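You operate a simulated robot arm through the tools that you are given. There is no shell and no other tool.

Carry out the task below with a simulated robot arm. There is one attempt and no reset: what you move stays moved.

JOB
Vent the silver housing, lift its end cap off and drop in the blue cartridge.
Fine: yellow valve open and needle at zero first; the cap goes on the white mat; shut the valve again last.
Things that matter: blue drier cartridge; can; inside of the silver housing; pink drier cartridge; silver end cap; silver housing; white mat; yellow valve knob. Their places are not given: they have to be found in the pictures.

Only the result counts: the job must be done as asked and must still hold three seconds after the hand-in. Knocking over, shifting, dropping, spilling or breaking anything else fails it. A push-on lid holds only when it is set on centred and level and pressed home; a screw cap is set on level and turned clockwise until tight.

ROBOT AND FRAMES
A 7-joint arm with a two-finger parallel gripper, fixed in place. Base frame: the origin is at the foot of the arm, x ahead of it, y to its left, z up. Units: m, degrees, N and s.
Its first joint turns from -166.0 to 166.0 degrees. Payload 3.43 kg.
The TCP is the grasp point between the finger pads, 0.03 m short of the fingertips. In the tool frame z runs along the fingers and y along their closing line. The gripper opens to 0.094 m. The fingers are 0.028 m wide and 0.01 m thick; the gripper's body (0.05 by 0.096 m) begins 0.055 m behind the TCP.
Orientation is told as [roll, pitch, yaw] about the base's x, y, z axes, in that order, counted from this pose: with the fingers straight down and closing along the base's y, the tool's x points along the base's -x, its y along +y and its z along -z.

CONTROLS
- The arm moves only by the tool move_arm. Its argument "plan" is a list that holds one entry, the list of rows, each a list of 7 numbers: the shift along the tool's x, y, z in units of 300 mm (1.0 is 300 mm), then the turn, a rotation vector about the tool's x, y, z in units of 45 degrees (1.0 is 45 degrees), then the closure in counts, from 0 (fully open) to 255 (shut). In form: [[[tx, ty, tz, wx, wy, wz, claw], ...]]. A call has 1 to 20 rows; each row is the pose to reach, as a shift and turn from the pose commanded when the call began, along the tool's axes at that moment. A call with a number of a shift or a turn outside -1 to 1 is refused whole. Rows are played at 5 a second. More than 0.05 m and 8.6 degrees between two rows, or a gripper value outside its range, and nothing of the call is played. A pose out of reach is approached as far as the arm can. The call stops where the force on the tool passes 40 N (or 10 N more than at its start, if that is more) or the arm is blocked; 0.2 s more then pass. Each finger travels about 0.045 m/s and halts on what it meets, pressing with about 40 N; the grip force reading is that of the motor and also rises with nothing between the fingers. The clock runs only during rows and for 0.2 s after the last one: add rows that repeat a pose to give the fingers time. The reply holds the time, the measured pose of the TCP, the force on the tool along the base axes, the opening and the grip force, in the units named above and with some noise, with the torque about the TCP (base axes, N m) and any sound that the robot's microphone picked up.
- Cameras (640 x 400 px; columns grow to the right, rows downward): "scene" is fixed at [0.3979, -0.4995, 1.6769]; the picture's right is [0.96, -0.28, 0.00], its down [-0.16, -0.54, -0.83] and it looks along [0.23, 0.79, -0.56] (base axes); focal length 351 px, centre (320, 200). "wrist" rides on the gripper at [0.076, 0.014, -0.103] in the tool frame; the picture's right is [-0.18, 0.98, 0.00], its down [-0.75, -0.14, -0.64] and it looks along [-0.63, -0.12, 0.77] (tool axes); focal length 243 px, centre (320, 200).
- camera(camera): a new picture of that camera. It takes no simulated time.
- move_column(by): slides the trunk up (or, below 0, down) by that many m; the arm rides with it, the base frame stays. It gives what a move gives, with no picture.
- pixel_to_xyz(camera, pixels): for up to 12 pixels [column, row] of the newest picture of that camera ("zoom" is the newest enlarged one), the place [x, y, z] in the base frame of the surface seen there, good to about 0.002 m. It takes no simulated time.
- close_up(camera, box): a new picture of the part [left, top, right, bottom] of that camera's present view, enlarged. It takes no simulated time.
- job_done(): hands the job in; it is judged then, once.

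Leave the gripper open and the arm clear of the work at the hand-in unless told otherwise.

The tools are called after "Emit:" by a JSON object that holds its "op" and its "data". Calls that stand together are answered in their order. move_arm: Moves the arm, as the interface text tells. Its arguments: {"type":"object","properties":{"plan":{"type":"array"}},"required":["plan"]} The other tools are called the same way: move_column (by) slides the trunk up or down; camera (camera) takes a picture; pixel_to_xyz (camera, pixels) gives the place of the surface under pixels of a picture; close_up (camera, box) takes an enlarged picture of a part of a camera's view; job_done () hands the job in.

At the start:

```text
time_s: 0.0
tcp_pos: [0.6056, 0.2596, 1.3232]
ee_rot: [-0.2, -0.3, -0.4]
wrist_force: [50.6, 135.7, 34.1]
torque: [-15.92, 8.65, -10.96]
grip_width: 0.0942
gripper_force: 0.0
trunk travel left (down, up): [-0.475, 0.135]
```

scene: 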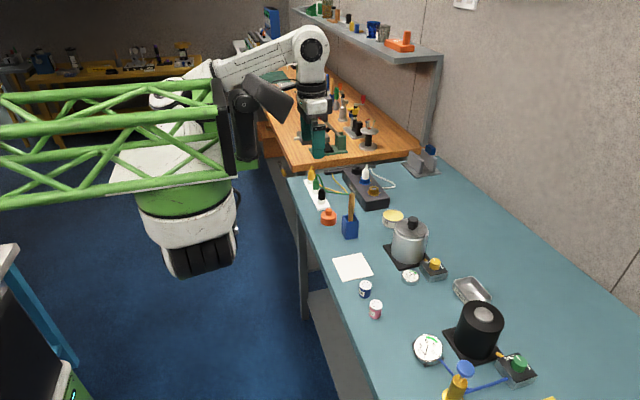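
wrist: 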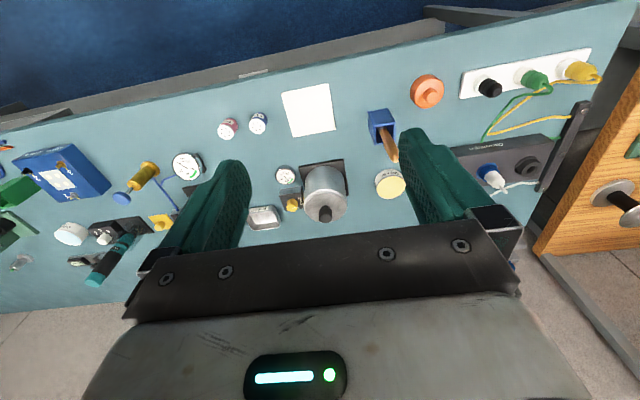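

I see the silver housing near (408,242) in the scene picture with a yellow knob at about (435,265), the white mat at (352,267), and the blue and pink cartridges at (365,288) and (376,309). I will look closer at these before moving.

Emit:
{"op": "close_up", "data": {"camera": "scene", "box": [320, 190, 520, 330]}}

Emit:
{"op": "close_up", "data": {"camera": "wrist", "box": [200, 70, 420, 240]}}

```text
2.86 times, centred on (420, 260) of scene
```

zoom: 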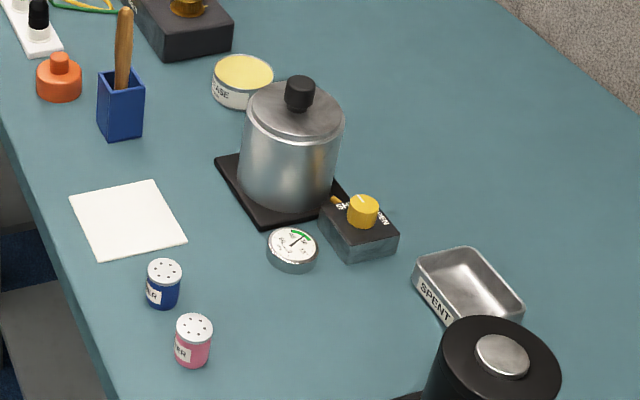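

```text
2.35 times, centred on (310, 155) of wrist
```

zoom: 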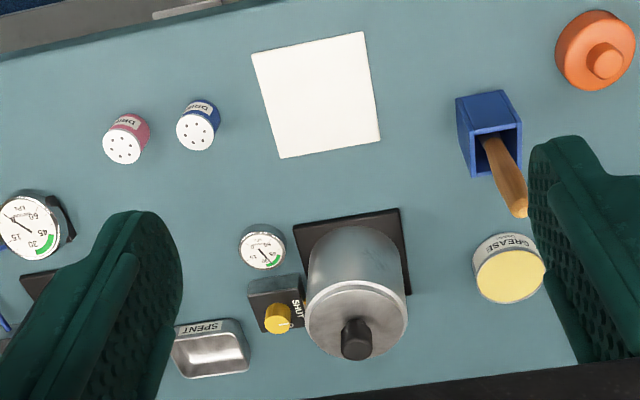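

The newest zoom is the wrist picture. I'll measure points on it: mat corners and centre, cartridges' tops, gauge, valve knob, cap knob, housing rim, and the base plate.

Emit:
{"op": "pixel_to_xyz", "data": {"camera": "zoom", "pixels": [[318, 95], [258, 58], [362, 35], [378, 140], [283, 155], [123, 148], [195, 132], [262, 250], [277, 318], [357, 340], [310, 310], [400, 310]]}}

Emit:
{"op": "pixel_to_xyz", "data": {"camera": "scene", "pixels": [[408, 242], [412, 222], [435, 264], [411, 277], [365, 284], [376, 304], [352, 267], [470, 292], [392, 216], [395, 225], [425, 230], [440, 275]]}}

```text
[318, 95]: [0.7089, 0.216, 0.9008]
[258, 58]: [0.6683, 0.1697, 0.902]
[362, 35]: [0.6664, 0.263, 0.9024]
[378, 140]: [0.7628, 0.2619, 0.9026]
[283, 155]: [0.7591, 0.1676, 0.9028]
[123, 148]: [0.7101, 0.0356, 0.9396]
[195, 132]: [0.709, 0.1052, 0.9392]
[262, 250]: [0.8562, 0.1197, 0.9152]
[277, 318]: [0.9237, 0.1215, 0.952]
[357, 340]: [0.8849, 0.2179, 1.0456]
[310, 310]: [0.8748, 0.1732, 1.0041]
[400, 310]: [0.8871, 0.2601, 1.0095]
```

```text
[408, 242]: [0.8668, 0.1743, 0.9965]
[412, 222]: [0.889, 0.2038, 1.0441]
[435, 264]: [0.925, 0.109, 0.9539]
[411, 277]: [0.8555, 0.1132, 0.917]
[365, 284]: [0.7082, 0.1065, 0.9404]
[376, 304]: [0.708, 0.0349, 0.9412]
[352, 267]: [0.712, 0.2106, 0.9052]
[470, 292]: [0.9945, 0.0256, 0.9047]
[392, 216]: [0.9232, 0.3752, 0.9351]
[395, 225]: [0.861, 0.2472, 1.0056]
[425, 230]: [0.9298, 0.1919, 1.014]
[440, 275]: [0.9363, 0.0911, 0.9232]
```

Table top is at z≈0.902; the housing axis is near (0.886, 0.217), valve knob near (0.924, 0.118, top 0.955). I want a closer look at the valve, gauge and cap markings.

Emit:
{"op": "close_up", "data": {"camera": "scene", "box": [395, 245, 459, 285]}}

Emit:
{"op": "close_up", "data": {"camera": "wrist", "box": [270, 150, 350, 230]}}

Emit:
{"op": "close_up", "data": {"camera": "scene", "box": [375, 205, 455, 285]}}

Emit:
{"op": "close_up", "data": {"camera": "scene", "box": [400, 290, 560, 400]}}

```text
10.00 times, centred on (427, 265) of scene
```

zoom: 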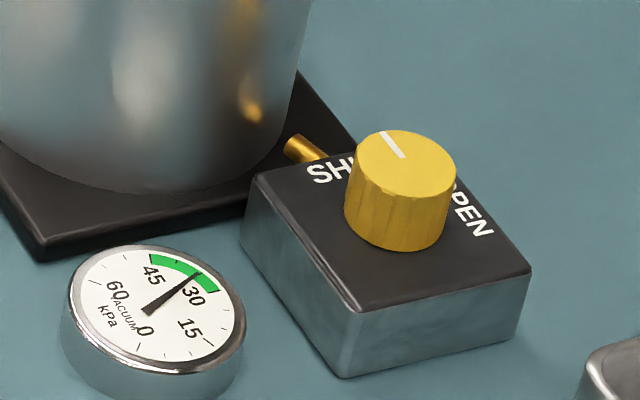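

```text
5.00 times, centred on (310, 190) of wrist
```

zoom: 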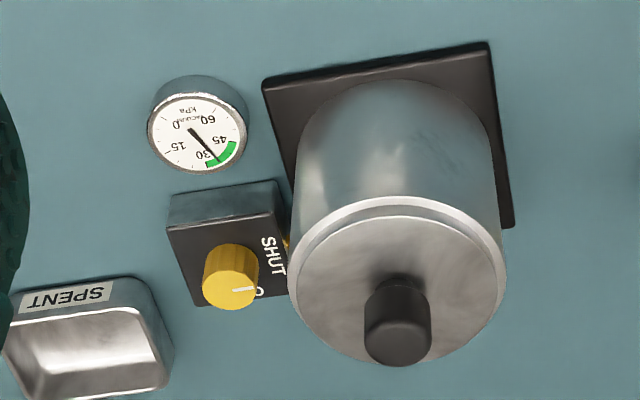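

```text
5.00 times, centred on (415, 245) of scene
```

zoom: 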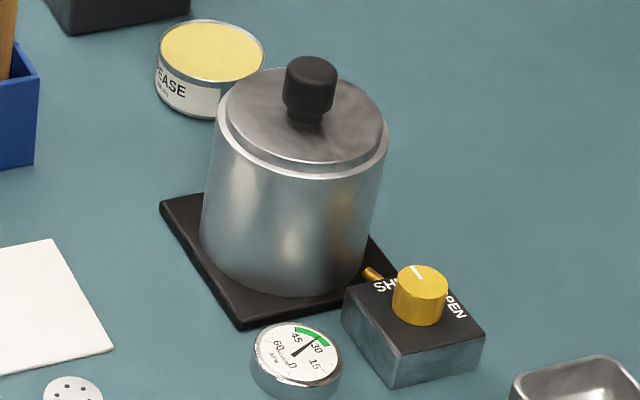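

```text
3.64 times, centred on (480, 345) of scene
```

zoom: 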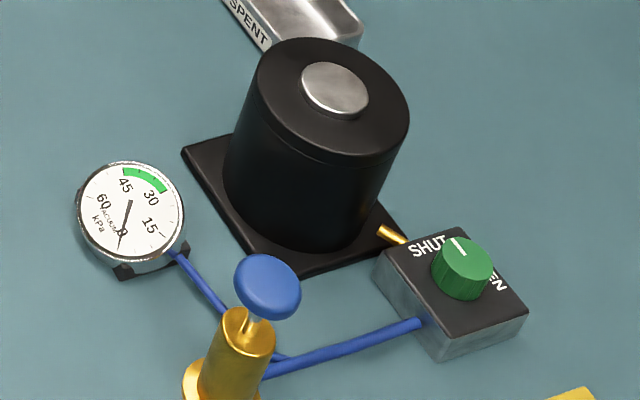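

The gauge reads about 30–35 kPa vacuum, and the yellow knob's white mark points roughly along +y, near SHUT. First a small test move of the arm (4 cm in +x) to confirm the axis signs and see what the force reading does.

Emit:
{"op": "move_arm", "data": {"plan": [[[-0.0667, 0, 0, 0, 0, 0, 0], [-0.1333, 0, 0, 0, 0, 0, 0]]]}}

```text
time_s: 0.8
tcp_pos: [0.6096, 0.2956, 1.3279]
ee_rot: [0.6, -0.8, 6.7]
wrist_force: [0.2, -0.1, 0.1]
torque: [0.0, -0.01, 0.03]
grip_width: 0.0941
gripper_force: 0.1
trunk travel left (down, up): [-0.475, 0.135]
stopped in row 2: the arm was blocked; the commanded pose is now the measured one
```

The arm moved oddly: +y by 36 mm and a yaw of 7°, and it was reported blocked; the large start force is gone. I'll look at both cameras to see what it was touching.

Emit:
{"op": "camera", "data": {"camera": "scene"}}

Emit:
{"op": "camera", "data": {"camera": "wrist"}}

```text
taken
```

scene: 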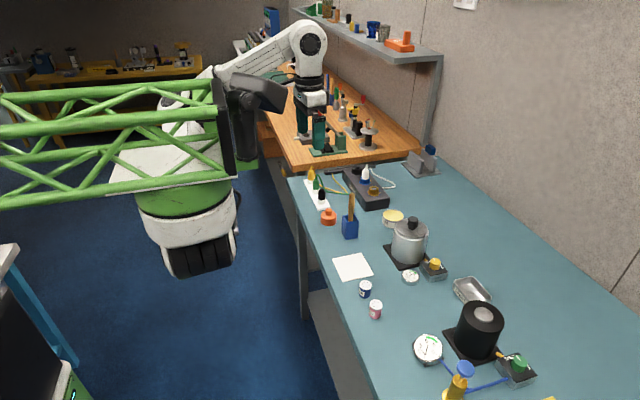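

```text
taken
```

wrist: 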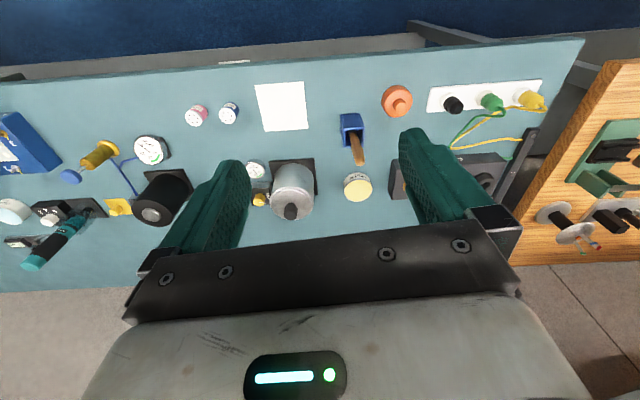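

To understand what the arm may be touching I'll measure points on the green truss, the grey part at (265,92), the joints of the arm and the robot body.

Emit:
{"op": "pixel_to_xyz", "data": {"camera": "scene", "pixels": [[20, 103], [100, 92], [210, 88], [228, 130], [235, 100], [265, 92], [250, 140], [310, 42], [240, 70], [180, 100], [190, 200], [20, 205]]}}

Emit:
{"op": "close_up", "data": {"camera": "scene", "box": [130, 10, 350, 180]}}

Emit:
{"op": "close_up", "data": {"camera": "scene", "box": [0, 60, 340, 290]}}

```text
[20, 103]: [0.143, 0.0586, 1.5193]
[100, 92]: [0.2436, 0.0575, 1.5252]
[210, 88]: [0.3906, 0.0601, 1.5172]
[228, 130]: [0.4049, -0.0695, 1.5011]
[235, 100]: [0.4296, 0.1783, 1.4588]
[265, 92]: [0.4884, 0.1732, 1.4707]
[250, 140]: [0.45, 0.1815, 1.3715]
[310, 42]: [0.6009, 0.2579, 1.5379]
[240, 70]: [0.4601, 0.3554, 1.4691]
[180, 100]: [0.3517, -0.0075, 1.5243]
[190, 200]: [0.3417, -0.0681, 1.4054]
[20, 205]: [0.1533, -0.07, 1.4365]
```

```text
2.35 times, centred on (240, 95) of scene
```

zoom: 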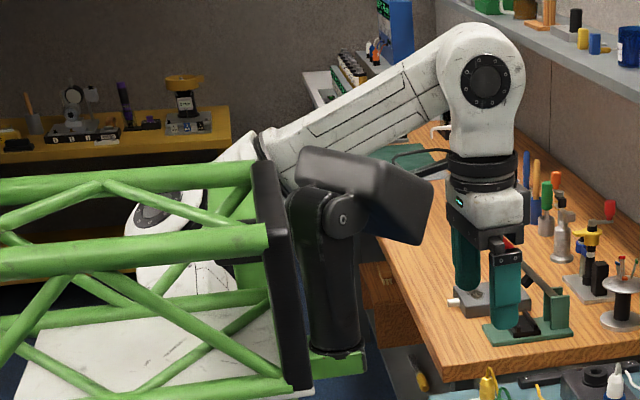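

```text
1.74 times, centred on (170, 175) of scene
```

zoom: 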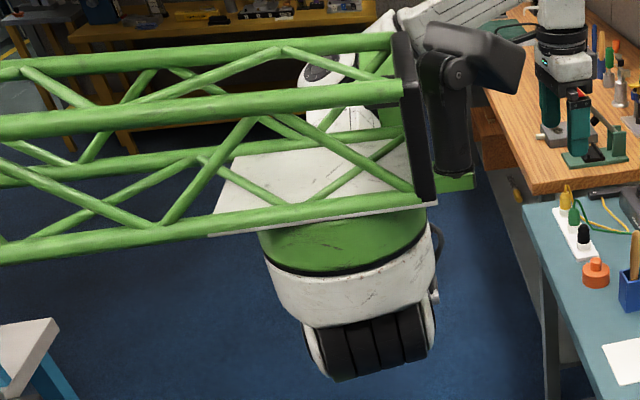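

The green truss and dark head seem to be part of the robot's own frame, at z 1.4–1.5. I'll measure more points on the white arm and body to see where the arm's links run relative to it.

Emit:
{"op": "pixel_to_xyz", "data": {"camera": "scene", "pixels": [[185, 212], [190, 235], [195, 262], [150, 160], [165, 97], [195, 125], [245, 163], [247, 120], [210, 75], [280, 55], [310, 90], [275, 105]]}}

Emit:
{"op": "close_up", "data": {"camera": "wrist", "box": [0, 0, 640, 400]}}

```text
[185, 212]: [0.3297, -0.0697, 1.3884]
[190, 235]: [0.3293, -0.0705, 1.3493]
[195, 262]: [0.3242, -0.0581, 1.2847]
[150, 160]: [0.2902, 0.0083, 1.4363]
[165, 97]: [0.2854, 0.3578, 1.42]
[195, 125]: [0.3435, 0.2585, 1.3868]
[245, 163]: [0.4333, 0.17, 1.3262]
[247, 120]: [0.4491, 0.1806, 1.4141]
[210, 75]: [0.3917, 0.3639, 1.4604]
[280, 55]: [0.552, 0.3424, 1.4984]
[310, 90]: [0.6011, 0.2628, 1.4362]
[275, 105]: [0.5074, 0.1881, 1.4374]
```

```text
1.00 times, centred on (320, 200) of wrist (not enlarged: the box is as wide or as high as the picture)
```

zoom: 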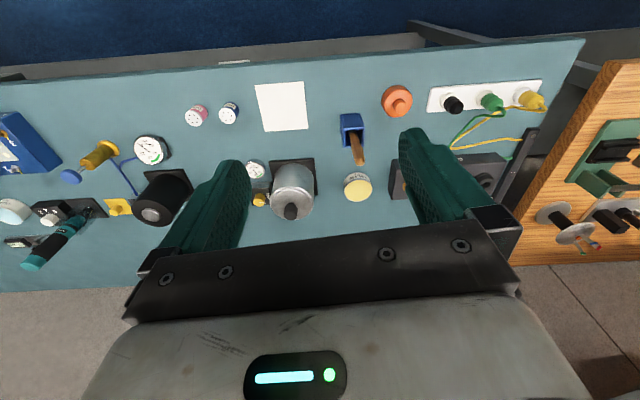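

The tool now reads zero force. The arm's forearm runs at y≈0.35 behind the truss and head (y up to 0.19). I'll lower the trunk by just 5 cm, where nothing is near the table, and check in the scene picture which parts ride along.

Emit:
{"op": "move_column", "data": {"by": -0.05}}

Emit:
{"op": "camera", "data": {"camera": "scene"}}

```text
time_s: 1.7
tcp_pos: [0.611, 0.295, 1.2774]
ee_rot: [0.6, -0.7, 6.6]
wrist_force: [-0.2, -0.8, -0.1]
torque: [-0.01, 0.03, 0.01]
grip_width: 0.0943
gripper_force: 0.0
trunk travel left (down, up): [-0.425, 0.185]
```

```text
taken
```

scene: 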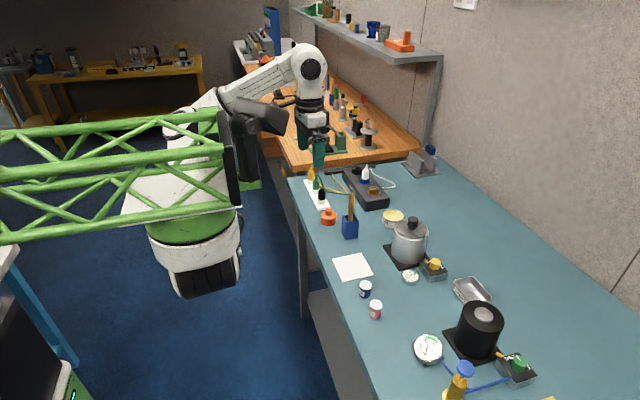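

The truss, head and body all rode down with the arm, so they are one machine with fixed relative places. I'll measure the body, the head's extents and arm links again at spots not covered by the truss.

Emit:
{"op": "pixel_to_xyz", "data": {"camera": "scene", "pixels": [[195, 228], [195, 250], [207, 282], [140, 205], [180, 160], [175, 125], [205, 105], [285, 122], [262, 108], [248, 160], [250, 183], [228, 150]]}}

Emit:
{"op": "close_up", "data": {"camera": "scene", "box": [100, 30, 350, 310]}}

Emit:
{"op": "camera", "data": {"camera": "wrist"}}

```text
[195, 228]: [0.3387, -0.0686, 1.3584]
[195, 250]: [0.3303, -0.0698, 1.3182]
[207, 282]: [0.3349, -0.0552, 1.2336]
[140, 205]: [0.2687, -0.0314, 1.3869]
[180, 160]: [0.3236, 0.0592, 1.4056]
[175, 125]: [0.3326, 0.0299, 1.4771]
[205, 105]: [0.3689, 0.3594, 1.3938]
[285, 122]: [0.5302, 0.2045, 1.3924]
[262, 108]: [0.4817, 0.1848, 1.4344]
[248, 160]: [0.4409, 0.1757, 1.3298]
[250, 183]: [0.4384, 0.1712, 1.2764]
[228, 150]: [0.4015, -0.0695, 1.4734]
```

```text
1.43 times, centred on (225, 170) of scene
```

zoom: 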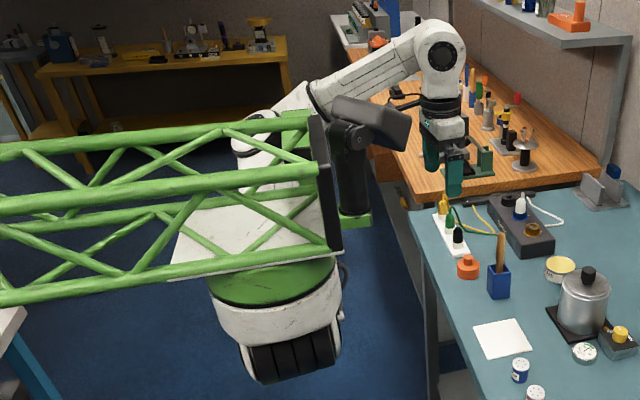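

```text
taken
```

wrist: 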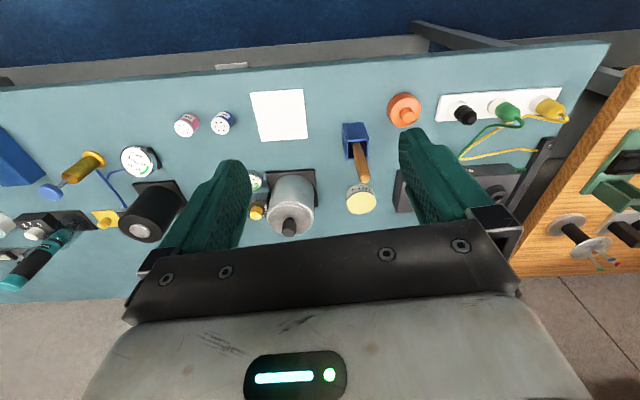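

Between the first two pictures the dark box by the truss had swung slightly, so the arm had been leaning on it at the start. Before lowering further I'll measure the furniture at lower-left, the table's front edge, and tall things near the arm (brush, bottles), as possible collisions.

Emit:
{"op": "pixel_to_xyz", "data": {"camera": "scene", "pixels": [[5, 255], [40, 320], [20, 350], [65, 380], [300, 240], [290, 180], [330, 350], [351, 198], [349, 230], [310, 172], [365, 170], [328, 217]]}}

Emit:
{"op": "close_up", "data": {"camera": "scene", "box": [0, 200, 320, 400]}}

```text
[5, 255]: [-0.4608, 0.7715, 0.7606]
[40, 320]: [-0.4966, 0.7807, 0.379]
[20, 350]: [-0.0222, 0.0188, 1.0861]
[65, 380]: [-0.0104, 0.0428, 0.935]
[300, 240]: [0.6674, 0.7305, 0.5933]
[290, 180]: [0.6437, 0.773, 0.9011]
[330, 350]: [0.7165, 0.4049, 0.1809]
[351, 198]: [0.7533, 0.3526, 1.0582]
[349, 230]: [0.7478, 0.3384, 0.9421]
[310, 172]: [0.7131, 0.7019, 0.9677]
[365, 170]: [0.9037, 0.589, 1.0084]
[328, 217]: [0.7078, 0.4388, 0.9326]
```

```text
2.00 times, centred on (160, 300) of scene
```

zoom: 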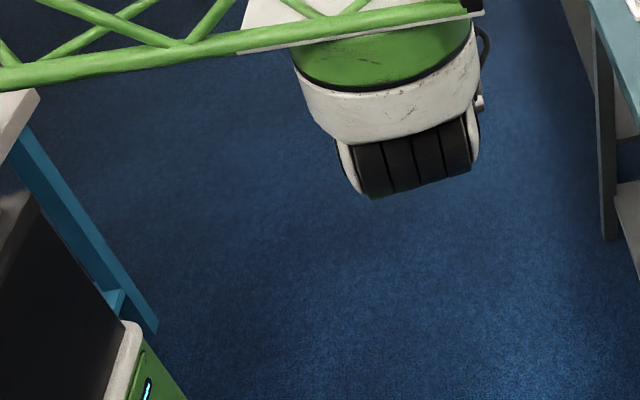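

The start torque works out to a contact at about 8 cm behind and 11 cm above the TCP, which is the wrist camera housing leaning on the robot's own head box. It is free now. Next I move 10 cm in +x, directly away from the head, in small steps.

Emit:
{"op": "move_arm", "data": {"plan": [[[-0.0828, -0.0098, 0, 0, 0, 0, 0], [-0.1655, -0.0195, 0, 0, 0, 0, 0], [-0.2483, -0.0293, 0, 0, 0, 0, 0], [-0.331, -0.039, 0, 0, 0, 0, 0]]]}}

Emit:
{"op": "camera", "data": {"camera": "scene"}}

```text
time_s: 2.5
tcp_pos: [0.6182, 0.3527, 1.279]
ee_rot: [0.8, -0.6, 16.6]
wrist_force: [0.0, -0.4, 0.8]
torque: [-0.01, -0.02, -0.02]
grip_width: 0.094
gripper_force: 0.0
trunk travel left (down, up): [-0.425, 0.185]
stopped in row 3: the arm was blocked; the commanded pose is now the measured one
```

```text
taken
```

scene: 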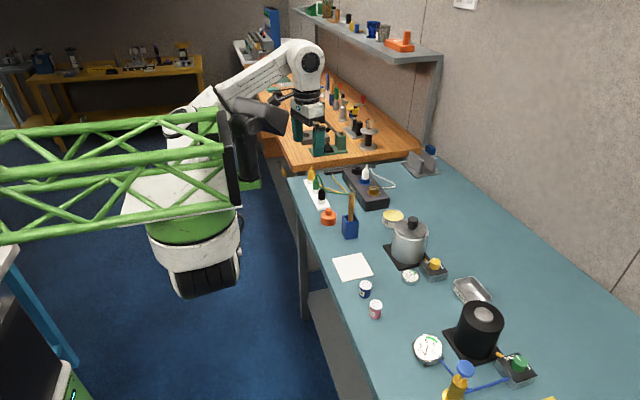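

Again only one joint turned: the displacement and yaw fit a pure rotation about (0.28, 0.34), the round elbow joint, so the link before it seems held by something, probably the head's column. I'll look closely at that region.

Emit:
{"op": "close_up", "data": {"camera": "scene", "box": [140, 60, 300, 160]}}

Emit:
{"op": "close_up", "data": {"camera": "scene", "box": [120, 140, 280, 300]}}

Emit:
{"op": "camera", "data": {"camera": "wrist"}}

```text
4.00 times, centred on (220, 110) of scene
```

zoom: 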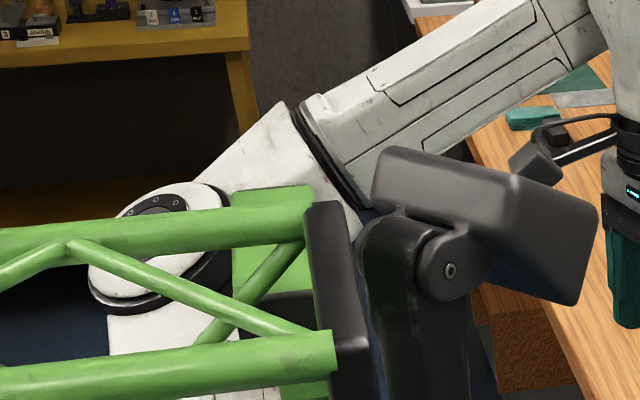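

```text
2.50 times, centred on (200, 220) of scene
```

zoom: 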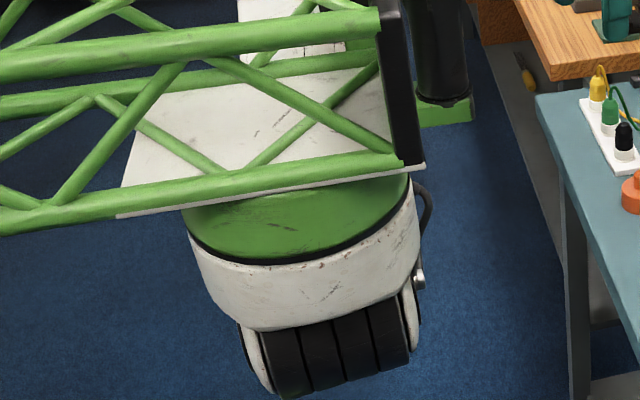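

```text
taken
```

wrist: 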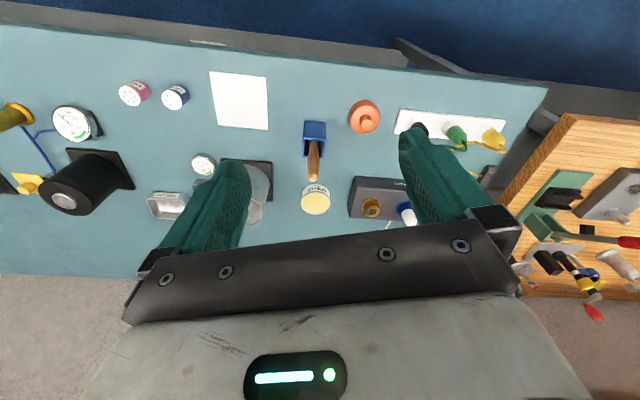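

The picture shows the head box close in front of the forearm at zoom (370,190). To learn which joints respond, I'll try a pure wrist turn back to yaw 0 at the same place, which moves the wrist camera away from the head.

Emit:
{"op": "move_arm", "data": {"plan": [[[0, 0, 0, 0, 0, 0.123, 0], [0, 0, 0, 0, 0, 0.246, 0], [0, 0, 0, 0, 0, 0.369, 0]]]}}

Emit:
{"op": "close_up", "data": {"camera": "scene", "box": [140, 40, 340, 165]}}

```text
time_s: 3.3
tcp_pos: [0.6188, 0.3528, 1.2791]
ee_rot: [0.9, -0.5, 0.1]
wrist_force: [0.0, -0.4, 0.1]
torque: [0.01, 0.02, 0.04]
grip_width: 0.094
gripper_force: 0.0
trunk travel left (down, up): [-0.425, 0.185]
```

```text
3.20 times, centred on (240, 102) of scene
```

zoom: 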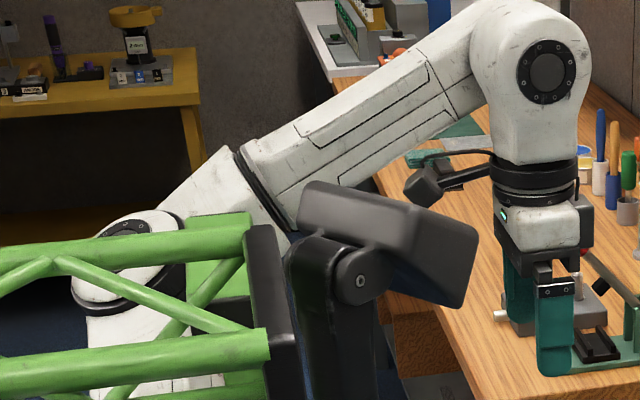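

The wrist turned freely. Now I measure points along the visible arm links and head in this enlarged picture to understand the arm's layout.

Emit:
{"op": "pixel_to_xyz", "data": {"camera": "zoom", "pixels": [[110, 340], [150, 375], [200, 383], [90, 275], [140, 222], [215, 225], [235, 300], [285, 205], [290, 175], [380, 215], [450, 270], [425, 185]]}}

Emit:
{"op": "close_up", "data": {"camera": "scene", "box": [120, 120, 250, 230]}}

```text
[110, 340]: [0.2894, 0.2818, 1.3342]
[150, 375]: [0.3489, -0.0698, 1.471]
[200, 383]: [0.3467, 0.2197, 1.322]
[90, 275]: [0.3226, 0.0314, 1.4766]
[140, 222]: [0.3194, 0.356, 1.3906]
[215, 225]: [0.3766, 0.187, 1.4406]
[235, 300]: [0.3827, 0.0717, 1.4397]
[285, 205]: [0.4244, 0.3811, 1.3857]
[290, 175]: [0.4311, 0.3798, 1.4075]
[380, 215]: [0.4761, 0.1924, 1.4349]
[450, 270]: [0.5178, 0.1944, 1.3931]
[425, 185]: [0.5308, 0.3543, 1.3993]
```

```text
3.64 times, centred on (185, 175) of scene
```

zoom: 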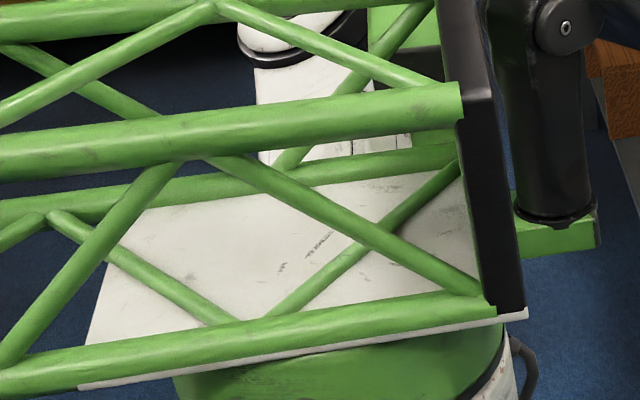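

The arm turns out to hang from the boom: shoulder unit near (0.33, 0, 1.2), upper arm running to the elbow at (0.31, 0.40), and the head column at (0.44, 0.18) blocks the upper arm from swinging forward. The arm should therefore work lower relative to the boom. I raise the trunk first (nothing is overhead), then will lower the arm beneath the head.

Emit:
{"op": "move_column", "data": {"by": 0.18}}

Emit:
{"op": "camera", "data": {"camera": "scene"}}

```text
time_s: 5.3
tcp_pos: [0.6192, 0.3532, 1.4594]
ee_rot: [0.8, -0.5, 0.2]
wrist_force: [1.0, 0.8, -0.5]
torque: [-0.03, 0.02, 0.02]
grip_width: 0.0938
gripper_force: 0.1
trunk travel left (down, up): [-0.605, 0.005]
```

```text
taken
```

scene: 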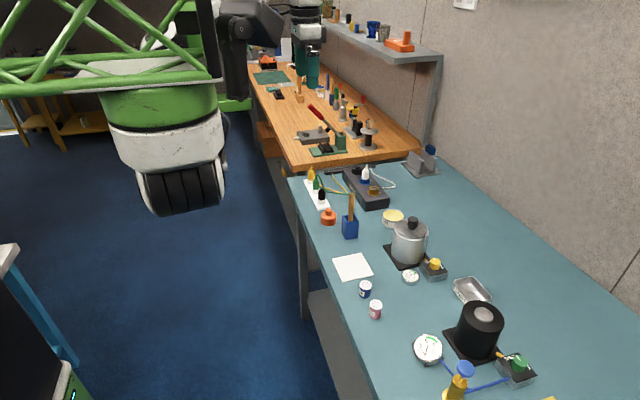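

Now I lower the arm by 12 cm straight down in small steps and watch the reply.

Emit:
{"op": "move_arm", "data": {"plan": [[[0, 0, 0.1, 0, 0, 0, 0], [0, 0, 0.2, 0, 0, 0, 0], [0, 0, 0.3, 0, 0, 0, 0], [0, 0, 0.4, 0, 0, 0, 0]]]}}

Emit:
{"op": "camera", "data": {"camera": "scene"}}

```text
time_s: 6.3
tcp_pos: [0.6213, 0.353, 1.3368]
ee_rot: [0.9, -0.4, -0.1]
wrist_force: [0.3, -0.3, -0.9]
torque: [-0.01, -0.02, -0.02]
grip_width: 0.0941
gripper_force: 0.1
trunk travel left (down, up): [-0.605, 0.005]
```

```text
taken
```

scene: 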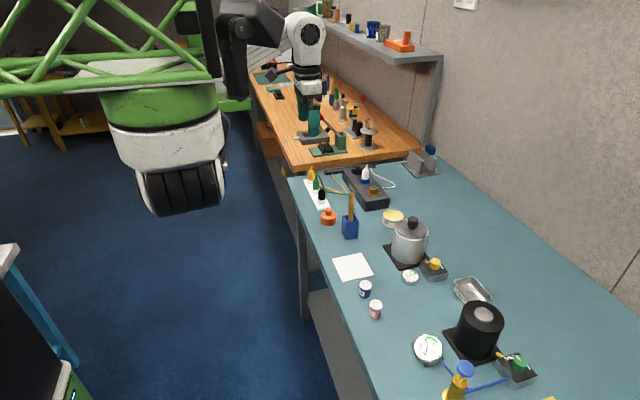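

It went down cleanly. I lower another 12 cm to z≈1.217; the brush top (1.058 at (0.75,0.35)) stays well below.

Emit:
{"op": "move_arm", "data": {"plan": [[[0, 0, 0.1, 0, 0, 0, 0], [0, 0, 0.2, 0, 0, 0, 0], [0, 0, 0.3, 0, 0, 0, 0], [0, 0, 0.4, 0, 0, 0, 0]]]}}

Emit:
{"op": "camera", "data": {"camera": "scene"}}

```text
time_s: 7.3
tcp_pos: [0.6219, 0.3535, 1.2161]
ee_rot: [0.9, -0.4, -0.1]
wrist_force: [0.2, 0.5, -0.4]
torque: [-0.01, -0.04, 0.0]
grip_width: 0.0937
gripper_force: 0.0
trunk travel left (down, up): [-0.605, 0.005]
```

```text
taken
```

scene: 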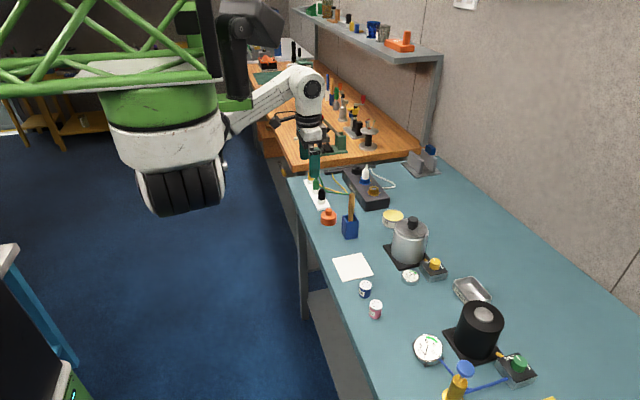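

The forearm now passes below the head's foot. I try 6 cm in +x and check whether it follows.

Emit:
{"op": "move_arm", "data": {"plan": [[[-0.067, 0, 0, 0, 0, 0, 0], [-0.133, 0, 0, 0, 0, 0, 0], [-0.2, 0, 0, 0, 0, 0, 0]]]}}

Emit:
{"op": "camera", "data": {"camera": "scene"}}

```text
time_s: 8.1
tcp_pos: [0.6817, 0.3551, 1.2179]
ee_rot: [0.9, -0.3, 0.1]
wrist_force: [-0.1, -0.1, 0.5]
torque: [0.02, -0.01, 0.01]
grip_width: 0.094
gripper_force: 0.0
trunk travel left (down, up): [-0.605, 0.005]
```

```text
taken
```

scene: 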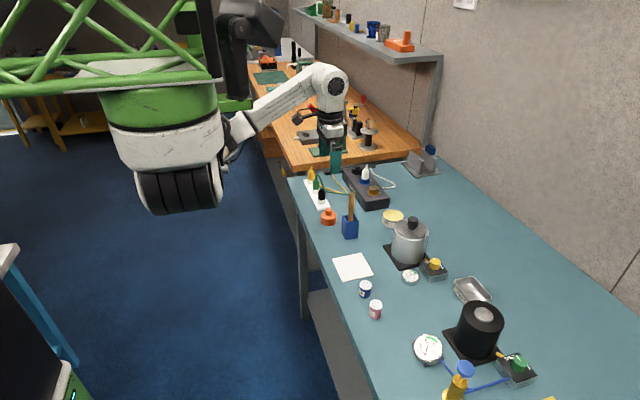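

It follows well now. I continue diagonally toward the work (dx +8.5 cm, dy −7.8 cm) at the same height.

Emit:
{"op": "move_arm", "data": {"plan": [[[-0.094, -0.087, 0, 0, 0, 0, 0], [-0.189, -0.173, 0, 0, 0, 0, 0], [-0.283, -0.26, 0, 0, 0, 0, 0]]]}}

Emit:
{"op": "camera", "data": {"camera": "scene"}}

```text
time_s: 8.9
tcp_pos: [0.7651, 0.2778, 1.2213]
ee_rot: [0.9, -0.4, 0.0]
wrist_force: [-0.8, -0.1, -1.0]
torque: [0.0, -0.02, 0.06]
grip_width: 0.0942
gripper_force: 0.0
trunk travel left (down, up): [-0.605, 0.005]
```

```text
taken
```

scene: 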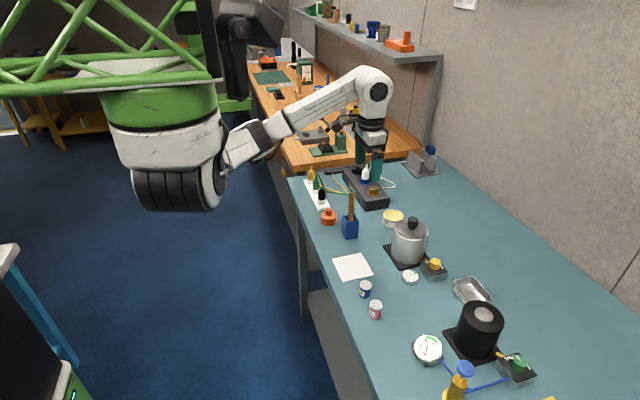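

The arm is moving freely. Next I go to about (0.80, 0.14, 1.13), in front of the valve, for a close look with the wrist camera.

Emit:
{"op": "move_arm", "data": {"plan": [[[-0.029, -0.115, 0, 0, 0, 0, 0], [-0.058, -0.23, 0, 0, 0, 0, 0], [-0.087, -0.345, 0.05, 0, 0, 0, 0], [-0.117, -0.46, 0.12, 0, 0, 0, 0], [-0.117, -0.46, 0.22, 0, 0, 0, 0], [-0.117, -0.46, 0.303, 0, 0, 0, 0]]]}}

Emit:
{"op": "camera", "data": {"camera": "wrist"}}

Emit:
{"op": "camera", "data": {"camera": "scene"}}

```text
time_s: 10.3
tcp_pos: [0.8016, 0.1417, 1.1261]
ee_rot: [0.9, -0.4, 0.0]
wrist_force: [-0.4, 0.7, -0.1]
torque: [0.03, 0.01, -0.01]
grip_width: 0.0939
gripper_force: 0.1
trunk travel left (down, up): [-0.605, 0.005]
```

```text
taken
```

wrist: 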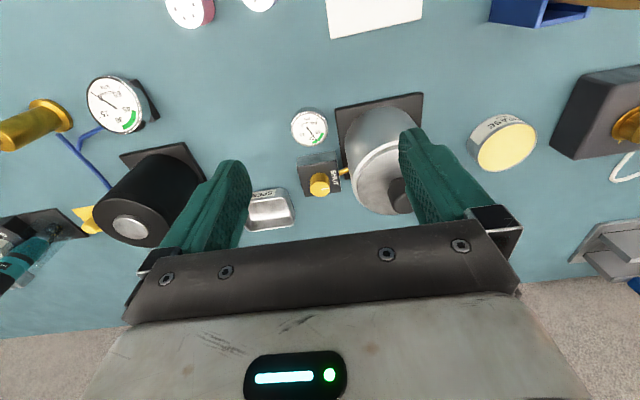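

```text
taken
```

scene: 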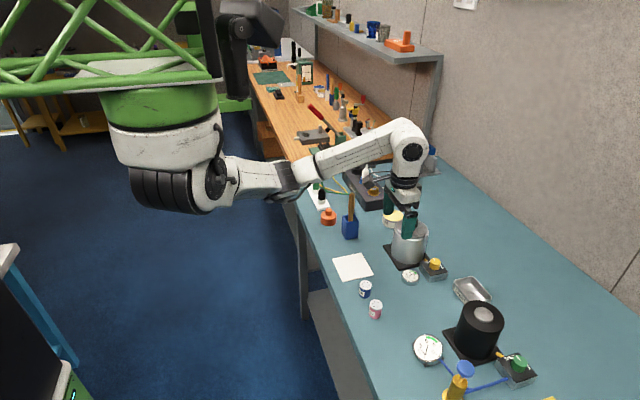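

Now a close-up of the valve, gauge and cap from the wrist camera around (330,165).

Emit:
{"op": "close_up", "data": {"camera": "wrist", "box": [280, 100, 360, 200]}}

Emit:
{"op": "close_up", "data": {"camera": "wrist", "box": [290, 145, 350, 200]}}

Emit:
{"op": "pixel_to_xyz", "data": {"camera": "zoom", "pixels": [[320, 280], [320, 245]]}}

```text
4.00 times, centred on (320, 150) of wrist
```

zoom: 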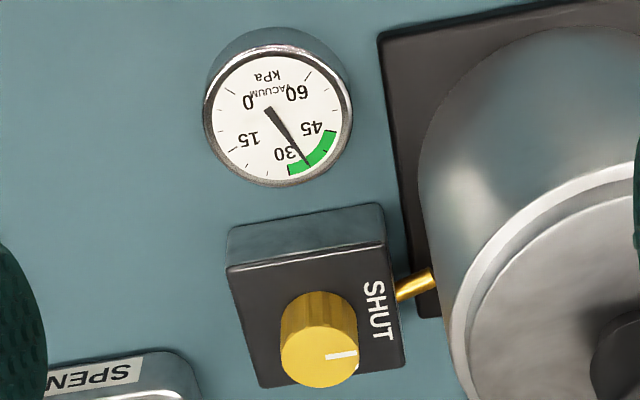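

```text
7.27 times, centred on (320, 172) of wrist
```

zoom: 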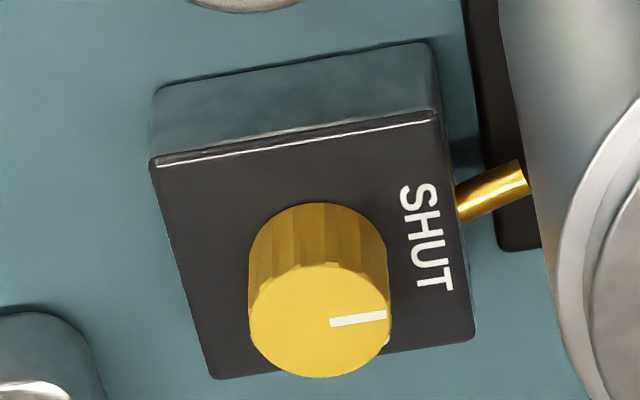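

```text
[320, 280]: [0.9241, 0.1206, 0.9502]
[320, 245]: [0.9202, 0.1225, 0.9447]
```

The white mark points to SHUT on the +y edge; OPEN must be on the +x edge, so opening is a quarter turn clockwise seen from above (yaw −90°). I measure the knob outline, block corners and label places precisely.

Emit:
{"op": "pixel_to_xyz", "data": {"camera": "zoom", "pixels": [[319, 322], [252, 322], [388, 322], [319, 268], [319, 374], [160, 165], [432, 118], [470, 330], [216, 374], [425, 235], [335, 322], [383, 316]]}}

Emit:
{"op": "close_up", "data": {"camera": "scene", "box": [415, 250, 455, 280]}}

```text
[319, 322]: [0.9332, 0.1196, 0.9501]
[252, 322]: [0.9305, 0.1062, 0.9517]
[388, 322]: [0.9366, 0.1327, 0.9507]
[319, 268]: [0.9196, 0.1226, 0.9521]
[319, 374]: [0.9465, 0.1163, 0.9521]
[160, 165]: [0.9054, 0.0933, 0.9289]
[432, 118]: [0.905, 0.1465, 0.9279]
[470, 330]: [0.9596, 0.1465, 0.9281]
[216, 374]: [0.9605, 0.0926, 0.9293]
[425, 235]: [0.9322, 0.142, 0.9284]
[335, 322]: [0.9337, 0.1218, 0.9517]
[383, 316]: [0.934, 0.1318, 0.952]
```

```text
13.33 times, centred on (435, 265) of scene
```

zoom: 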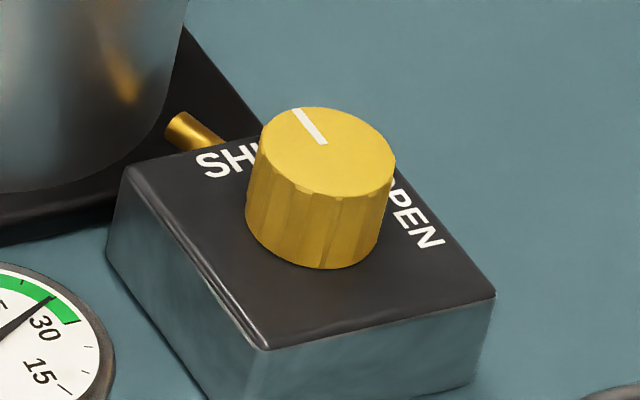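

Knob: centre (0.933, 0.1195), radius ≈13 mm, z 0.928–0.951. To turn −90° with the wrist camera kept clear of the cap knob I'll grip at yaw +90 and finish at yaw 0. First I remove the small tilt (roll 0.9, pitch −0.4) at this safe height.

Emit:
{"op": "move_arm", "data": {"plan": [[[0, 0, 0, 0.02, 0.009, 0, 0], [0, 0, 0, 0.02, 0.009, 0, 0]]]}}

Emit:
{"op": "move_arm", "data": {"plan": [[[0, 0, 0, 0, 0, -0.1667, 0], [0, 0, 0, 0, 0, -0.3333, 0], [0, 0, 0, 0, 0, -0.5, 0], [0, 0, 0, 0, 0, -0.6667, 0], [0, 0, 0, 0, 0, -0.8333, 0], [0, 0, 0, 0, 0, -1.0, 0], [0, 0, 0, 0, 0, -1.0, 0]]]}}

```text
time_s: 10.9
tcp_pos: [0.8006, 0.1416, 1.1266]
ee_rot: [-0.1, 0.1, -0.1]
wrist_force: [-0.4, -0.3, -0.1]
torque: [0.0, -0.04, -0.02]
grip_width: 0.0942
gripper_force: 0.1
trunk travel left (down, up): [-0.605, 0.005]
```

```text
time_s: 12.5
tcp_pos: [0.8008, 0.1417, 1.1277]
ee_rot: [-0.1, 0.0, 45.0]
wrist_force: [0.3, 0.1, -1.0]
torque: [0.04, 0.02, 0.01]
grip_width: 0.0938
gripper_force: 0.0
trunk travel left (down, up): [-0.605, 0.005]
```

Tilt is gone and yaw is 45°. I turn another 45° to yaw 90.

Emit:
{"op": "move_arm", "data": {"plan": [[[0, 0, 0, 0, 0, -0.1667, 0], [0, 0, 0, 0, 0, -0.3333, 0], [0, 0, 0, 0, 0, -0.5, 0], [0, 0, 0, 0, 0, -0.6667, 0], [0, 0, 0, 0, 0, -0.8333, 0], [0, 0, 0, 0, 0, -1.0, 0], [0, 0, 0, 0, 0, -1.0, 0]]]}}

Emit:
{"op": "camera", "data": {"camera": "scene"}}

Emit:
{"op": "camera", "data": {"camera": "wrist"}}

```text
time_s: 14.1
tcp_pos: [0.8007, 0.1406, 1.1263]
ee_rot: [0.1, 0.1, 89.9]
wrist_force: [0.7, 0.2, 0.4]
torque: [-0.01, -0.01, 0.03]
grip_width: 0.0939
gripper_force: 0.0
trunk travel left (down, up): [-0.605, 0.005]
```

```text
taken
```

scene: 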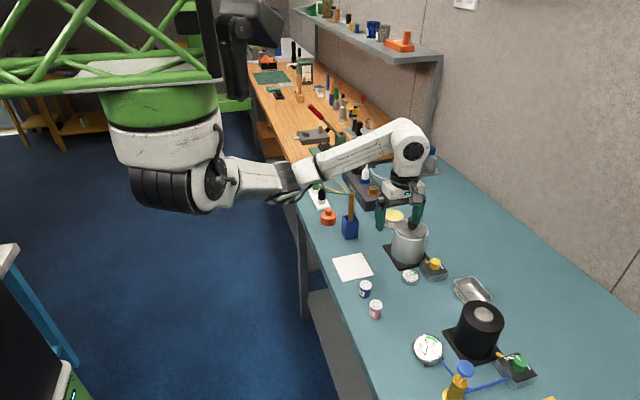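

```text
taken
```

wrist: 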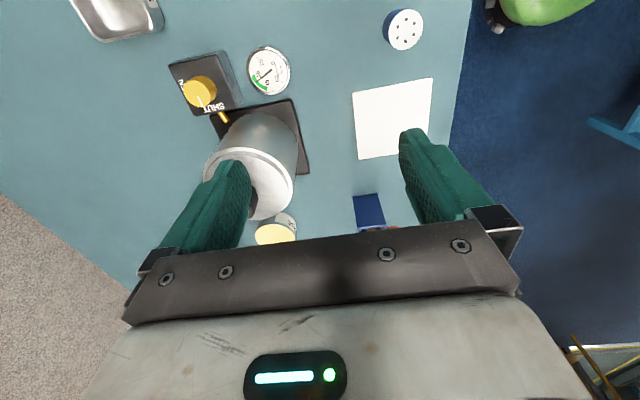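

Yaw 90 reached, with the white mat and parts in view. I move above the knob at (0.933, 0.1195) keeping the height 1.126.

Emit:
{"op": "move_arm", "data": {"plan": [[[0.0176, -0.11, 0, 0, 0, 0, 0], [0.0352, -0.22, 0, 0, 0, 0, 0], [0.0527, -0.331, 0, 0, 0, 0, 0], [0.0703, -0.441, 0, 0, 0, 0, 0], [0.0703, -0.441, 0, 0, 0, 0, 0]]]}}

Emit:
{"op": "camera", "data": {"camera": "wrist"}}

Emit:
{"op": "camera", "data": {"camera": "scene"}}

```text
time_s: 15.3
tcp_pos: [0.9338, 0.1188, 1.1265]
ee_rot: [0.0, 0.0, 89.9]
wrist_force: [-0.8, -0.5, -0.9]
torque: [0.01, 0.0, -0.01]
grip_width: 0.0939
gripper_force: 0.1
trunk travel left (down, up): [-0.605, 0.005]
```

```text
taken
```

wrist: 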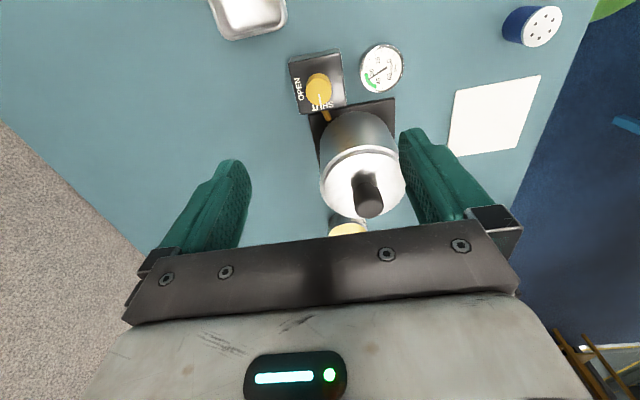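

```text
taken
```

scene: 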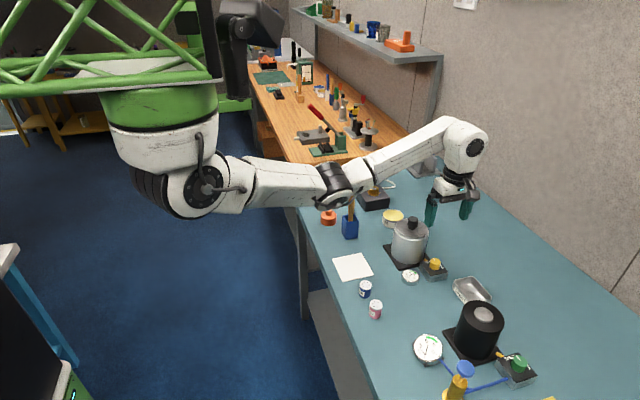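

Above the knob now. I take a close-up to re-measure the knob from this angle and check the elbow's height over the table items.

Emit:
{"op": "pixel_to_xyz", "data": {"camera": "scene", "pixels": [[335, 200], [330, 175], [290, 200], [380, 165], [350, 195], [374, 190]]}}

Emit:
{"op": "close_up", "data": {"camera": "wrist", "box": [280, 40, 420, 130]}}

Emit:
{"op": "pixel_to_xyz", "data": {"camera": "zoom", "pixels": [[180, 225], [165, 225], [150, 240], [205, 240], [180, 250], [175, 200], [490, 220], [350, 350]]}}

```text
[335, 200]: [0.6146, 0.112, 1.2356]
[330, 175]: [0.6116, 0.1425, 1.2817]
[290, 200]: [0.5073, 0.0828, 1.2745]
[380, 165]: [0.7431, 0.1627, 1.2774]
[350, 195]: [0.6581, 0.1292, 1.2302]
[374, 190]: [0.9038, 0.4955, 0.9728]
```

```text
4.44 times, centred on (350, 85) of wrist
```

zoom: 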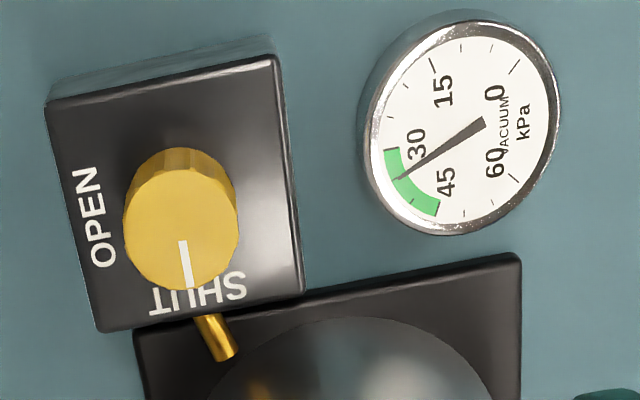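

```text
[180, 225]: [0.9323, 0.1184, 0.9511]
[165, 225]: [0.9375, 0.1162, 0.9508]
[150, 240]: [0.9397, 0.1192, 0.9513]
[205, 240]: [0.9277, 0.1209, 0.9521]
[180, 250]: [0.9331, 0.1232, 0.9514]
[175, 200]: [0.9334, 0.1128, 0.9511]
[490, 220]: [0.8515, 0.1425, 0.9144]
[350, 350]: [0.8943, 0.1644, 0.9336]
```

Both views agree: knob centre (0.933, 0.1197), top z 0.951, SHUT on +y, OPEN on +x; the elbow at z≈1.24 is well above everything. I lower to TCP z≈0.962 with the fingers pre-closed to about 55 mm.

Emit:
{"op": "move_arm", "data": {"plan": [[[-0.003, 0.003, 0.1, 0, 0, 0, 106], [-0.003, 0.003, 0.2, 0, 0, 0, 106], [-0.003, 0.003, 0.3, 0, 0, 0, 106], [-0.003, 0.003, 0.4, 0, 0, 0, 106], [-0.003, 0.003, 0.47, 0, 0, 0, 106], [-0.003, 0.003, 0.52, 0, 0, 0, 106], [-0.003, 0.003, 0.548, 0, 0, 0, 106], [-0.003, 0.003, 0.548, 0, 0, 0, 106]]]}}

Emit:
{"op": "camera", "data": {"camera": "wrist"}}

Emit:
{"op": "close_up", "data": {"camera": "scene", "box": [390, 220, 480, 290]}}

```text
time_s: 17.1
tcp_pos: [0.9312, 0.1206, 0.9617]
ee_rot: [0.0, -0.1, 89.9]
wrist_force: [-0.3, 0.3, 0.5]
torque: [-0.01, 0.0, 0.0]
grip_width: 0.055
gripper_force: 0.0
trunk travel left (down, up): [-0.605, 0.005]
```

```text
taken
```

wrist: 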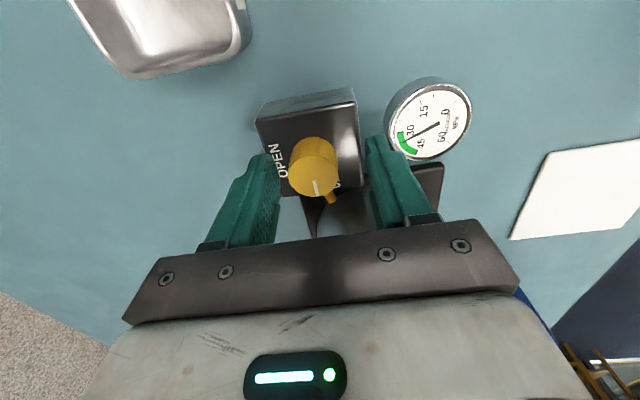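

```text
5.71 times, centred on (435, 255) of scene
```

zoom: 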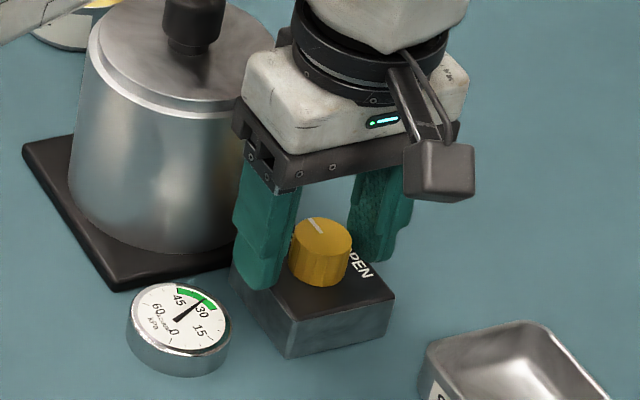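

The knob sits between the fingers. Before closing I check the centring by measuring the finger tips' inner edges and the knob top in a close-up.

Emit:
{"op": "close_up", "data": {"camera": "wrist", "box": [240, 110, 400, 210]}}

Emit:
{"op": "pixel_to_xyz", "data": {"camera": "zoom", "pixels": [[296, 232], [200, 232], [390, 232], [296, 170], [296, 290]]}}

```text
4.00 times, centred on (320, 160) of wrist
```

zoom: 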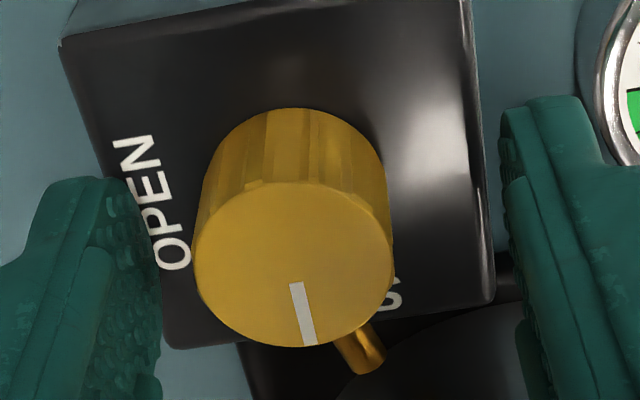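

```text
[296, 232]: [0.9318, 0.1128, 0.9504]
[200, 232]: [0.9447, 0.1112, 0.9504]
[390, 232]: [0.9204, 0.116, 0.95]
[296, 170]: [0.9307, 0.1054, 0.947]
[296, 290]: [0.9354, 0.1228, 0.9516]
```

Emit:
{"op": "pixel_to_xyz", "data": {"camera": "zoom", "pixels": [[120, 190], [135, 260], [150, 330], [506, 150], [512, 220], [530, 340], [195, 255], [392, 255]]}}

Emit:
{"op": "move_arm", "data": {"plan": [[[0, 0, 0, 0, 0, 0, 106], [0, 0, 0, 0, 0, 0, 106]]]}}

```text
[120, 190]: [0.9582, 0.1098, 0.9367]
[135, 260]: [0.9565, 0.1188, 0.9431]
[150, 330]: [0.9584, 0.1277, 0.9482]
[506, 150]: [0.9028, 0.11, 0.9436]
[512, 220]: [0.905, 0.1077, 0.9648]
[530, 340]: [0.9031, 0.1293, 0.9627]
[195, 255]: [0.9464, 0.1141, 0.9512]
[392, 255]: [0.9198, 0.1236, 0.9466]
```

```text
time_s: 17.7
tcp_pos: [0.9312, 0.1209, 0.9628]
ee_rot: [-0.1, 0.1, 89.9]
wrist_force: [-0.1, 0.4, 1.5]
torque: [-0.04, -0.02, 0.01]
grip_width: 0.0549
gripper_force: 0.0
trunk travel left (down, up): [-0.605, 0.005]
```

Finger pads are at x≈0.9575 and 0.9035 (middle 0.9305), knob at 0.933. I shift 2 mm in +x and 1 mm in −y, then close on the knob.

Emit:
{"op": "move_arm", "data": {"plan": [[[0.0037, -0.0067, 0, 0, 0, 0, 106], [0.0037, -0.0067, 0, 0, 0, 0, 106]]]}}

Emit:
{"op": "move_arm", "data": {"plan": [[[0, 0, 0, 0, 0, 0, 160], [0, 0, 0, 0, 0, 0, 185], [0, 0, 0, 0, 0, 0, 210], [0, 0, 0, 0, 0, 0, 210], [0, 0, 0, 0, 0, 0, 210]]]}}

```text
time_s: 18.3
tcp_pos: [0.9339, 0.1196, 0.9622]
ee_rot: [0.1, 0.1, 89.9]
wrist_force: [0.3, 0.5, 0.1]
torque: [0.03, -0.01, 0.05]
grip_width: 0.0551
gripper_force: 0.0
trunk travel left (down, up): [-0.605, 0.005]
```

```text
time_s: 19.5
tcp_pos: [0.935, 0.1193, 0.9619]
ee_rot: [-0.1, 0.0, 89.9]
wrist_force: [18.2, 0.8, -4.1]
torque: [0.24, 0.07, -0.03]
grip_width: 0.0277
gripper_force: 44.7
trunk travel left (down, up): [-0.605, 0.005]
```

Gripped at 27.7 mm, but a side force of 18 N in +x shows the hand is slightly off-centre. I ease 1.5 mm toward +x to relieve it before turning.

Emit:
{"op": "move_arm", "data": {"plan": [[[0, -0.0025, 0, 0, 0, 0, 210], [0, -0.005, 0, 0, 0, 0, 210]]]}}

```text
time_s: 20.1
tcp_pos: [0.9358, 0.119, 0.9625]
ee_rot: [0.1, 0.0, 90.0]
wrist_force: [-2.0, -1.3, 9.6]
torque: [0.51, -0.4, -0.02]
grip_width: 0.0276
gripper_force: 44.9
trunk travel left (down, up): [-0.605, 0.005]
```

Side force is relieved. Now I turn the knob clockwise (yaw −45° first) holding the grip.

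Emit:
{"op": "move_arm", "data": {"plan": [[[0, 0, 0, 0, 0, 0.1667, 210], [0, 0, 0, 0, 0, 0.3333, 210], [0, 0, 0, 0, 0, 0.5, 210], [0, 0, 0, 0, 0, 0.6667, 210], [0, 0, 0, 0, 0, 0.8333, 210], [0, 0, 0, 0, 0, 1.0, 210], [0, 0, 0, 0, 0, 1.0, 210]]]}}

Emit:
{"op": "close_up", "data": {"camera": "scene", "box": [390, 220, 480, 290]}}

```text
time_s: 21.7
tcp_pos: [0.9351, 0.1178, 0.9617]
ee_rot: [0.0, 0.2, 44.8]
wrist_force: [-23.5, -1.4, 17.9]
torque: [-0.17, 0.19, 0.03]
grip_width: 0.0278
gripper_force: 45.3
trunk travel left (down, up): [-0.605, 0.005]
```

```text
5.71 times, centred on (435, 255) of scene
```

zoom: 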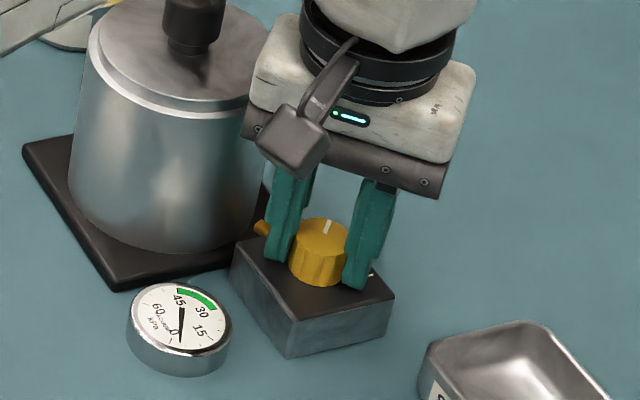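

The needle already drops to 0 at 45°, and the mark follows. A side force of −23 N in x has built up; I ease 1.6 mm toward −x, then continue.

Emit:
{"op": "move_arm", "data": {"plan": [[[0.0019, 0.0019, 0, 0, 0, 0, 210], [0.0038, 0.0038, 0, 0, 0, 0, 210]]]}}

```text
time_s: 22.3
tcp_pos: [0.9351, 0.1191, 0.9618]
ee_rot: [-0.1, -0.1, 44.9]
wrist_force: [-6.4, 2.4, 11.7]
torque: [-0.09, 1.09, -0.02]
grip_width: 0.0276
gripper_force: 45.4
trunk travel left (down, up): [-0.605, 0.005]
```

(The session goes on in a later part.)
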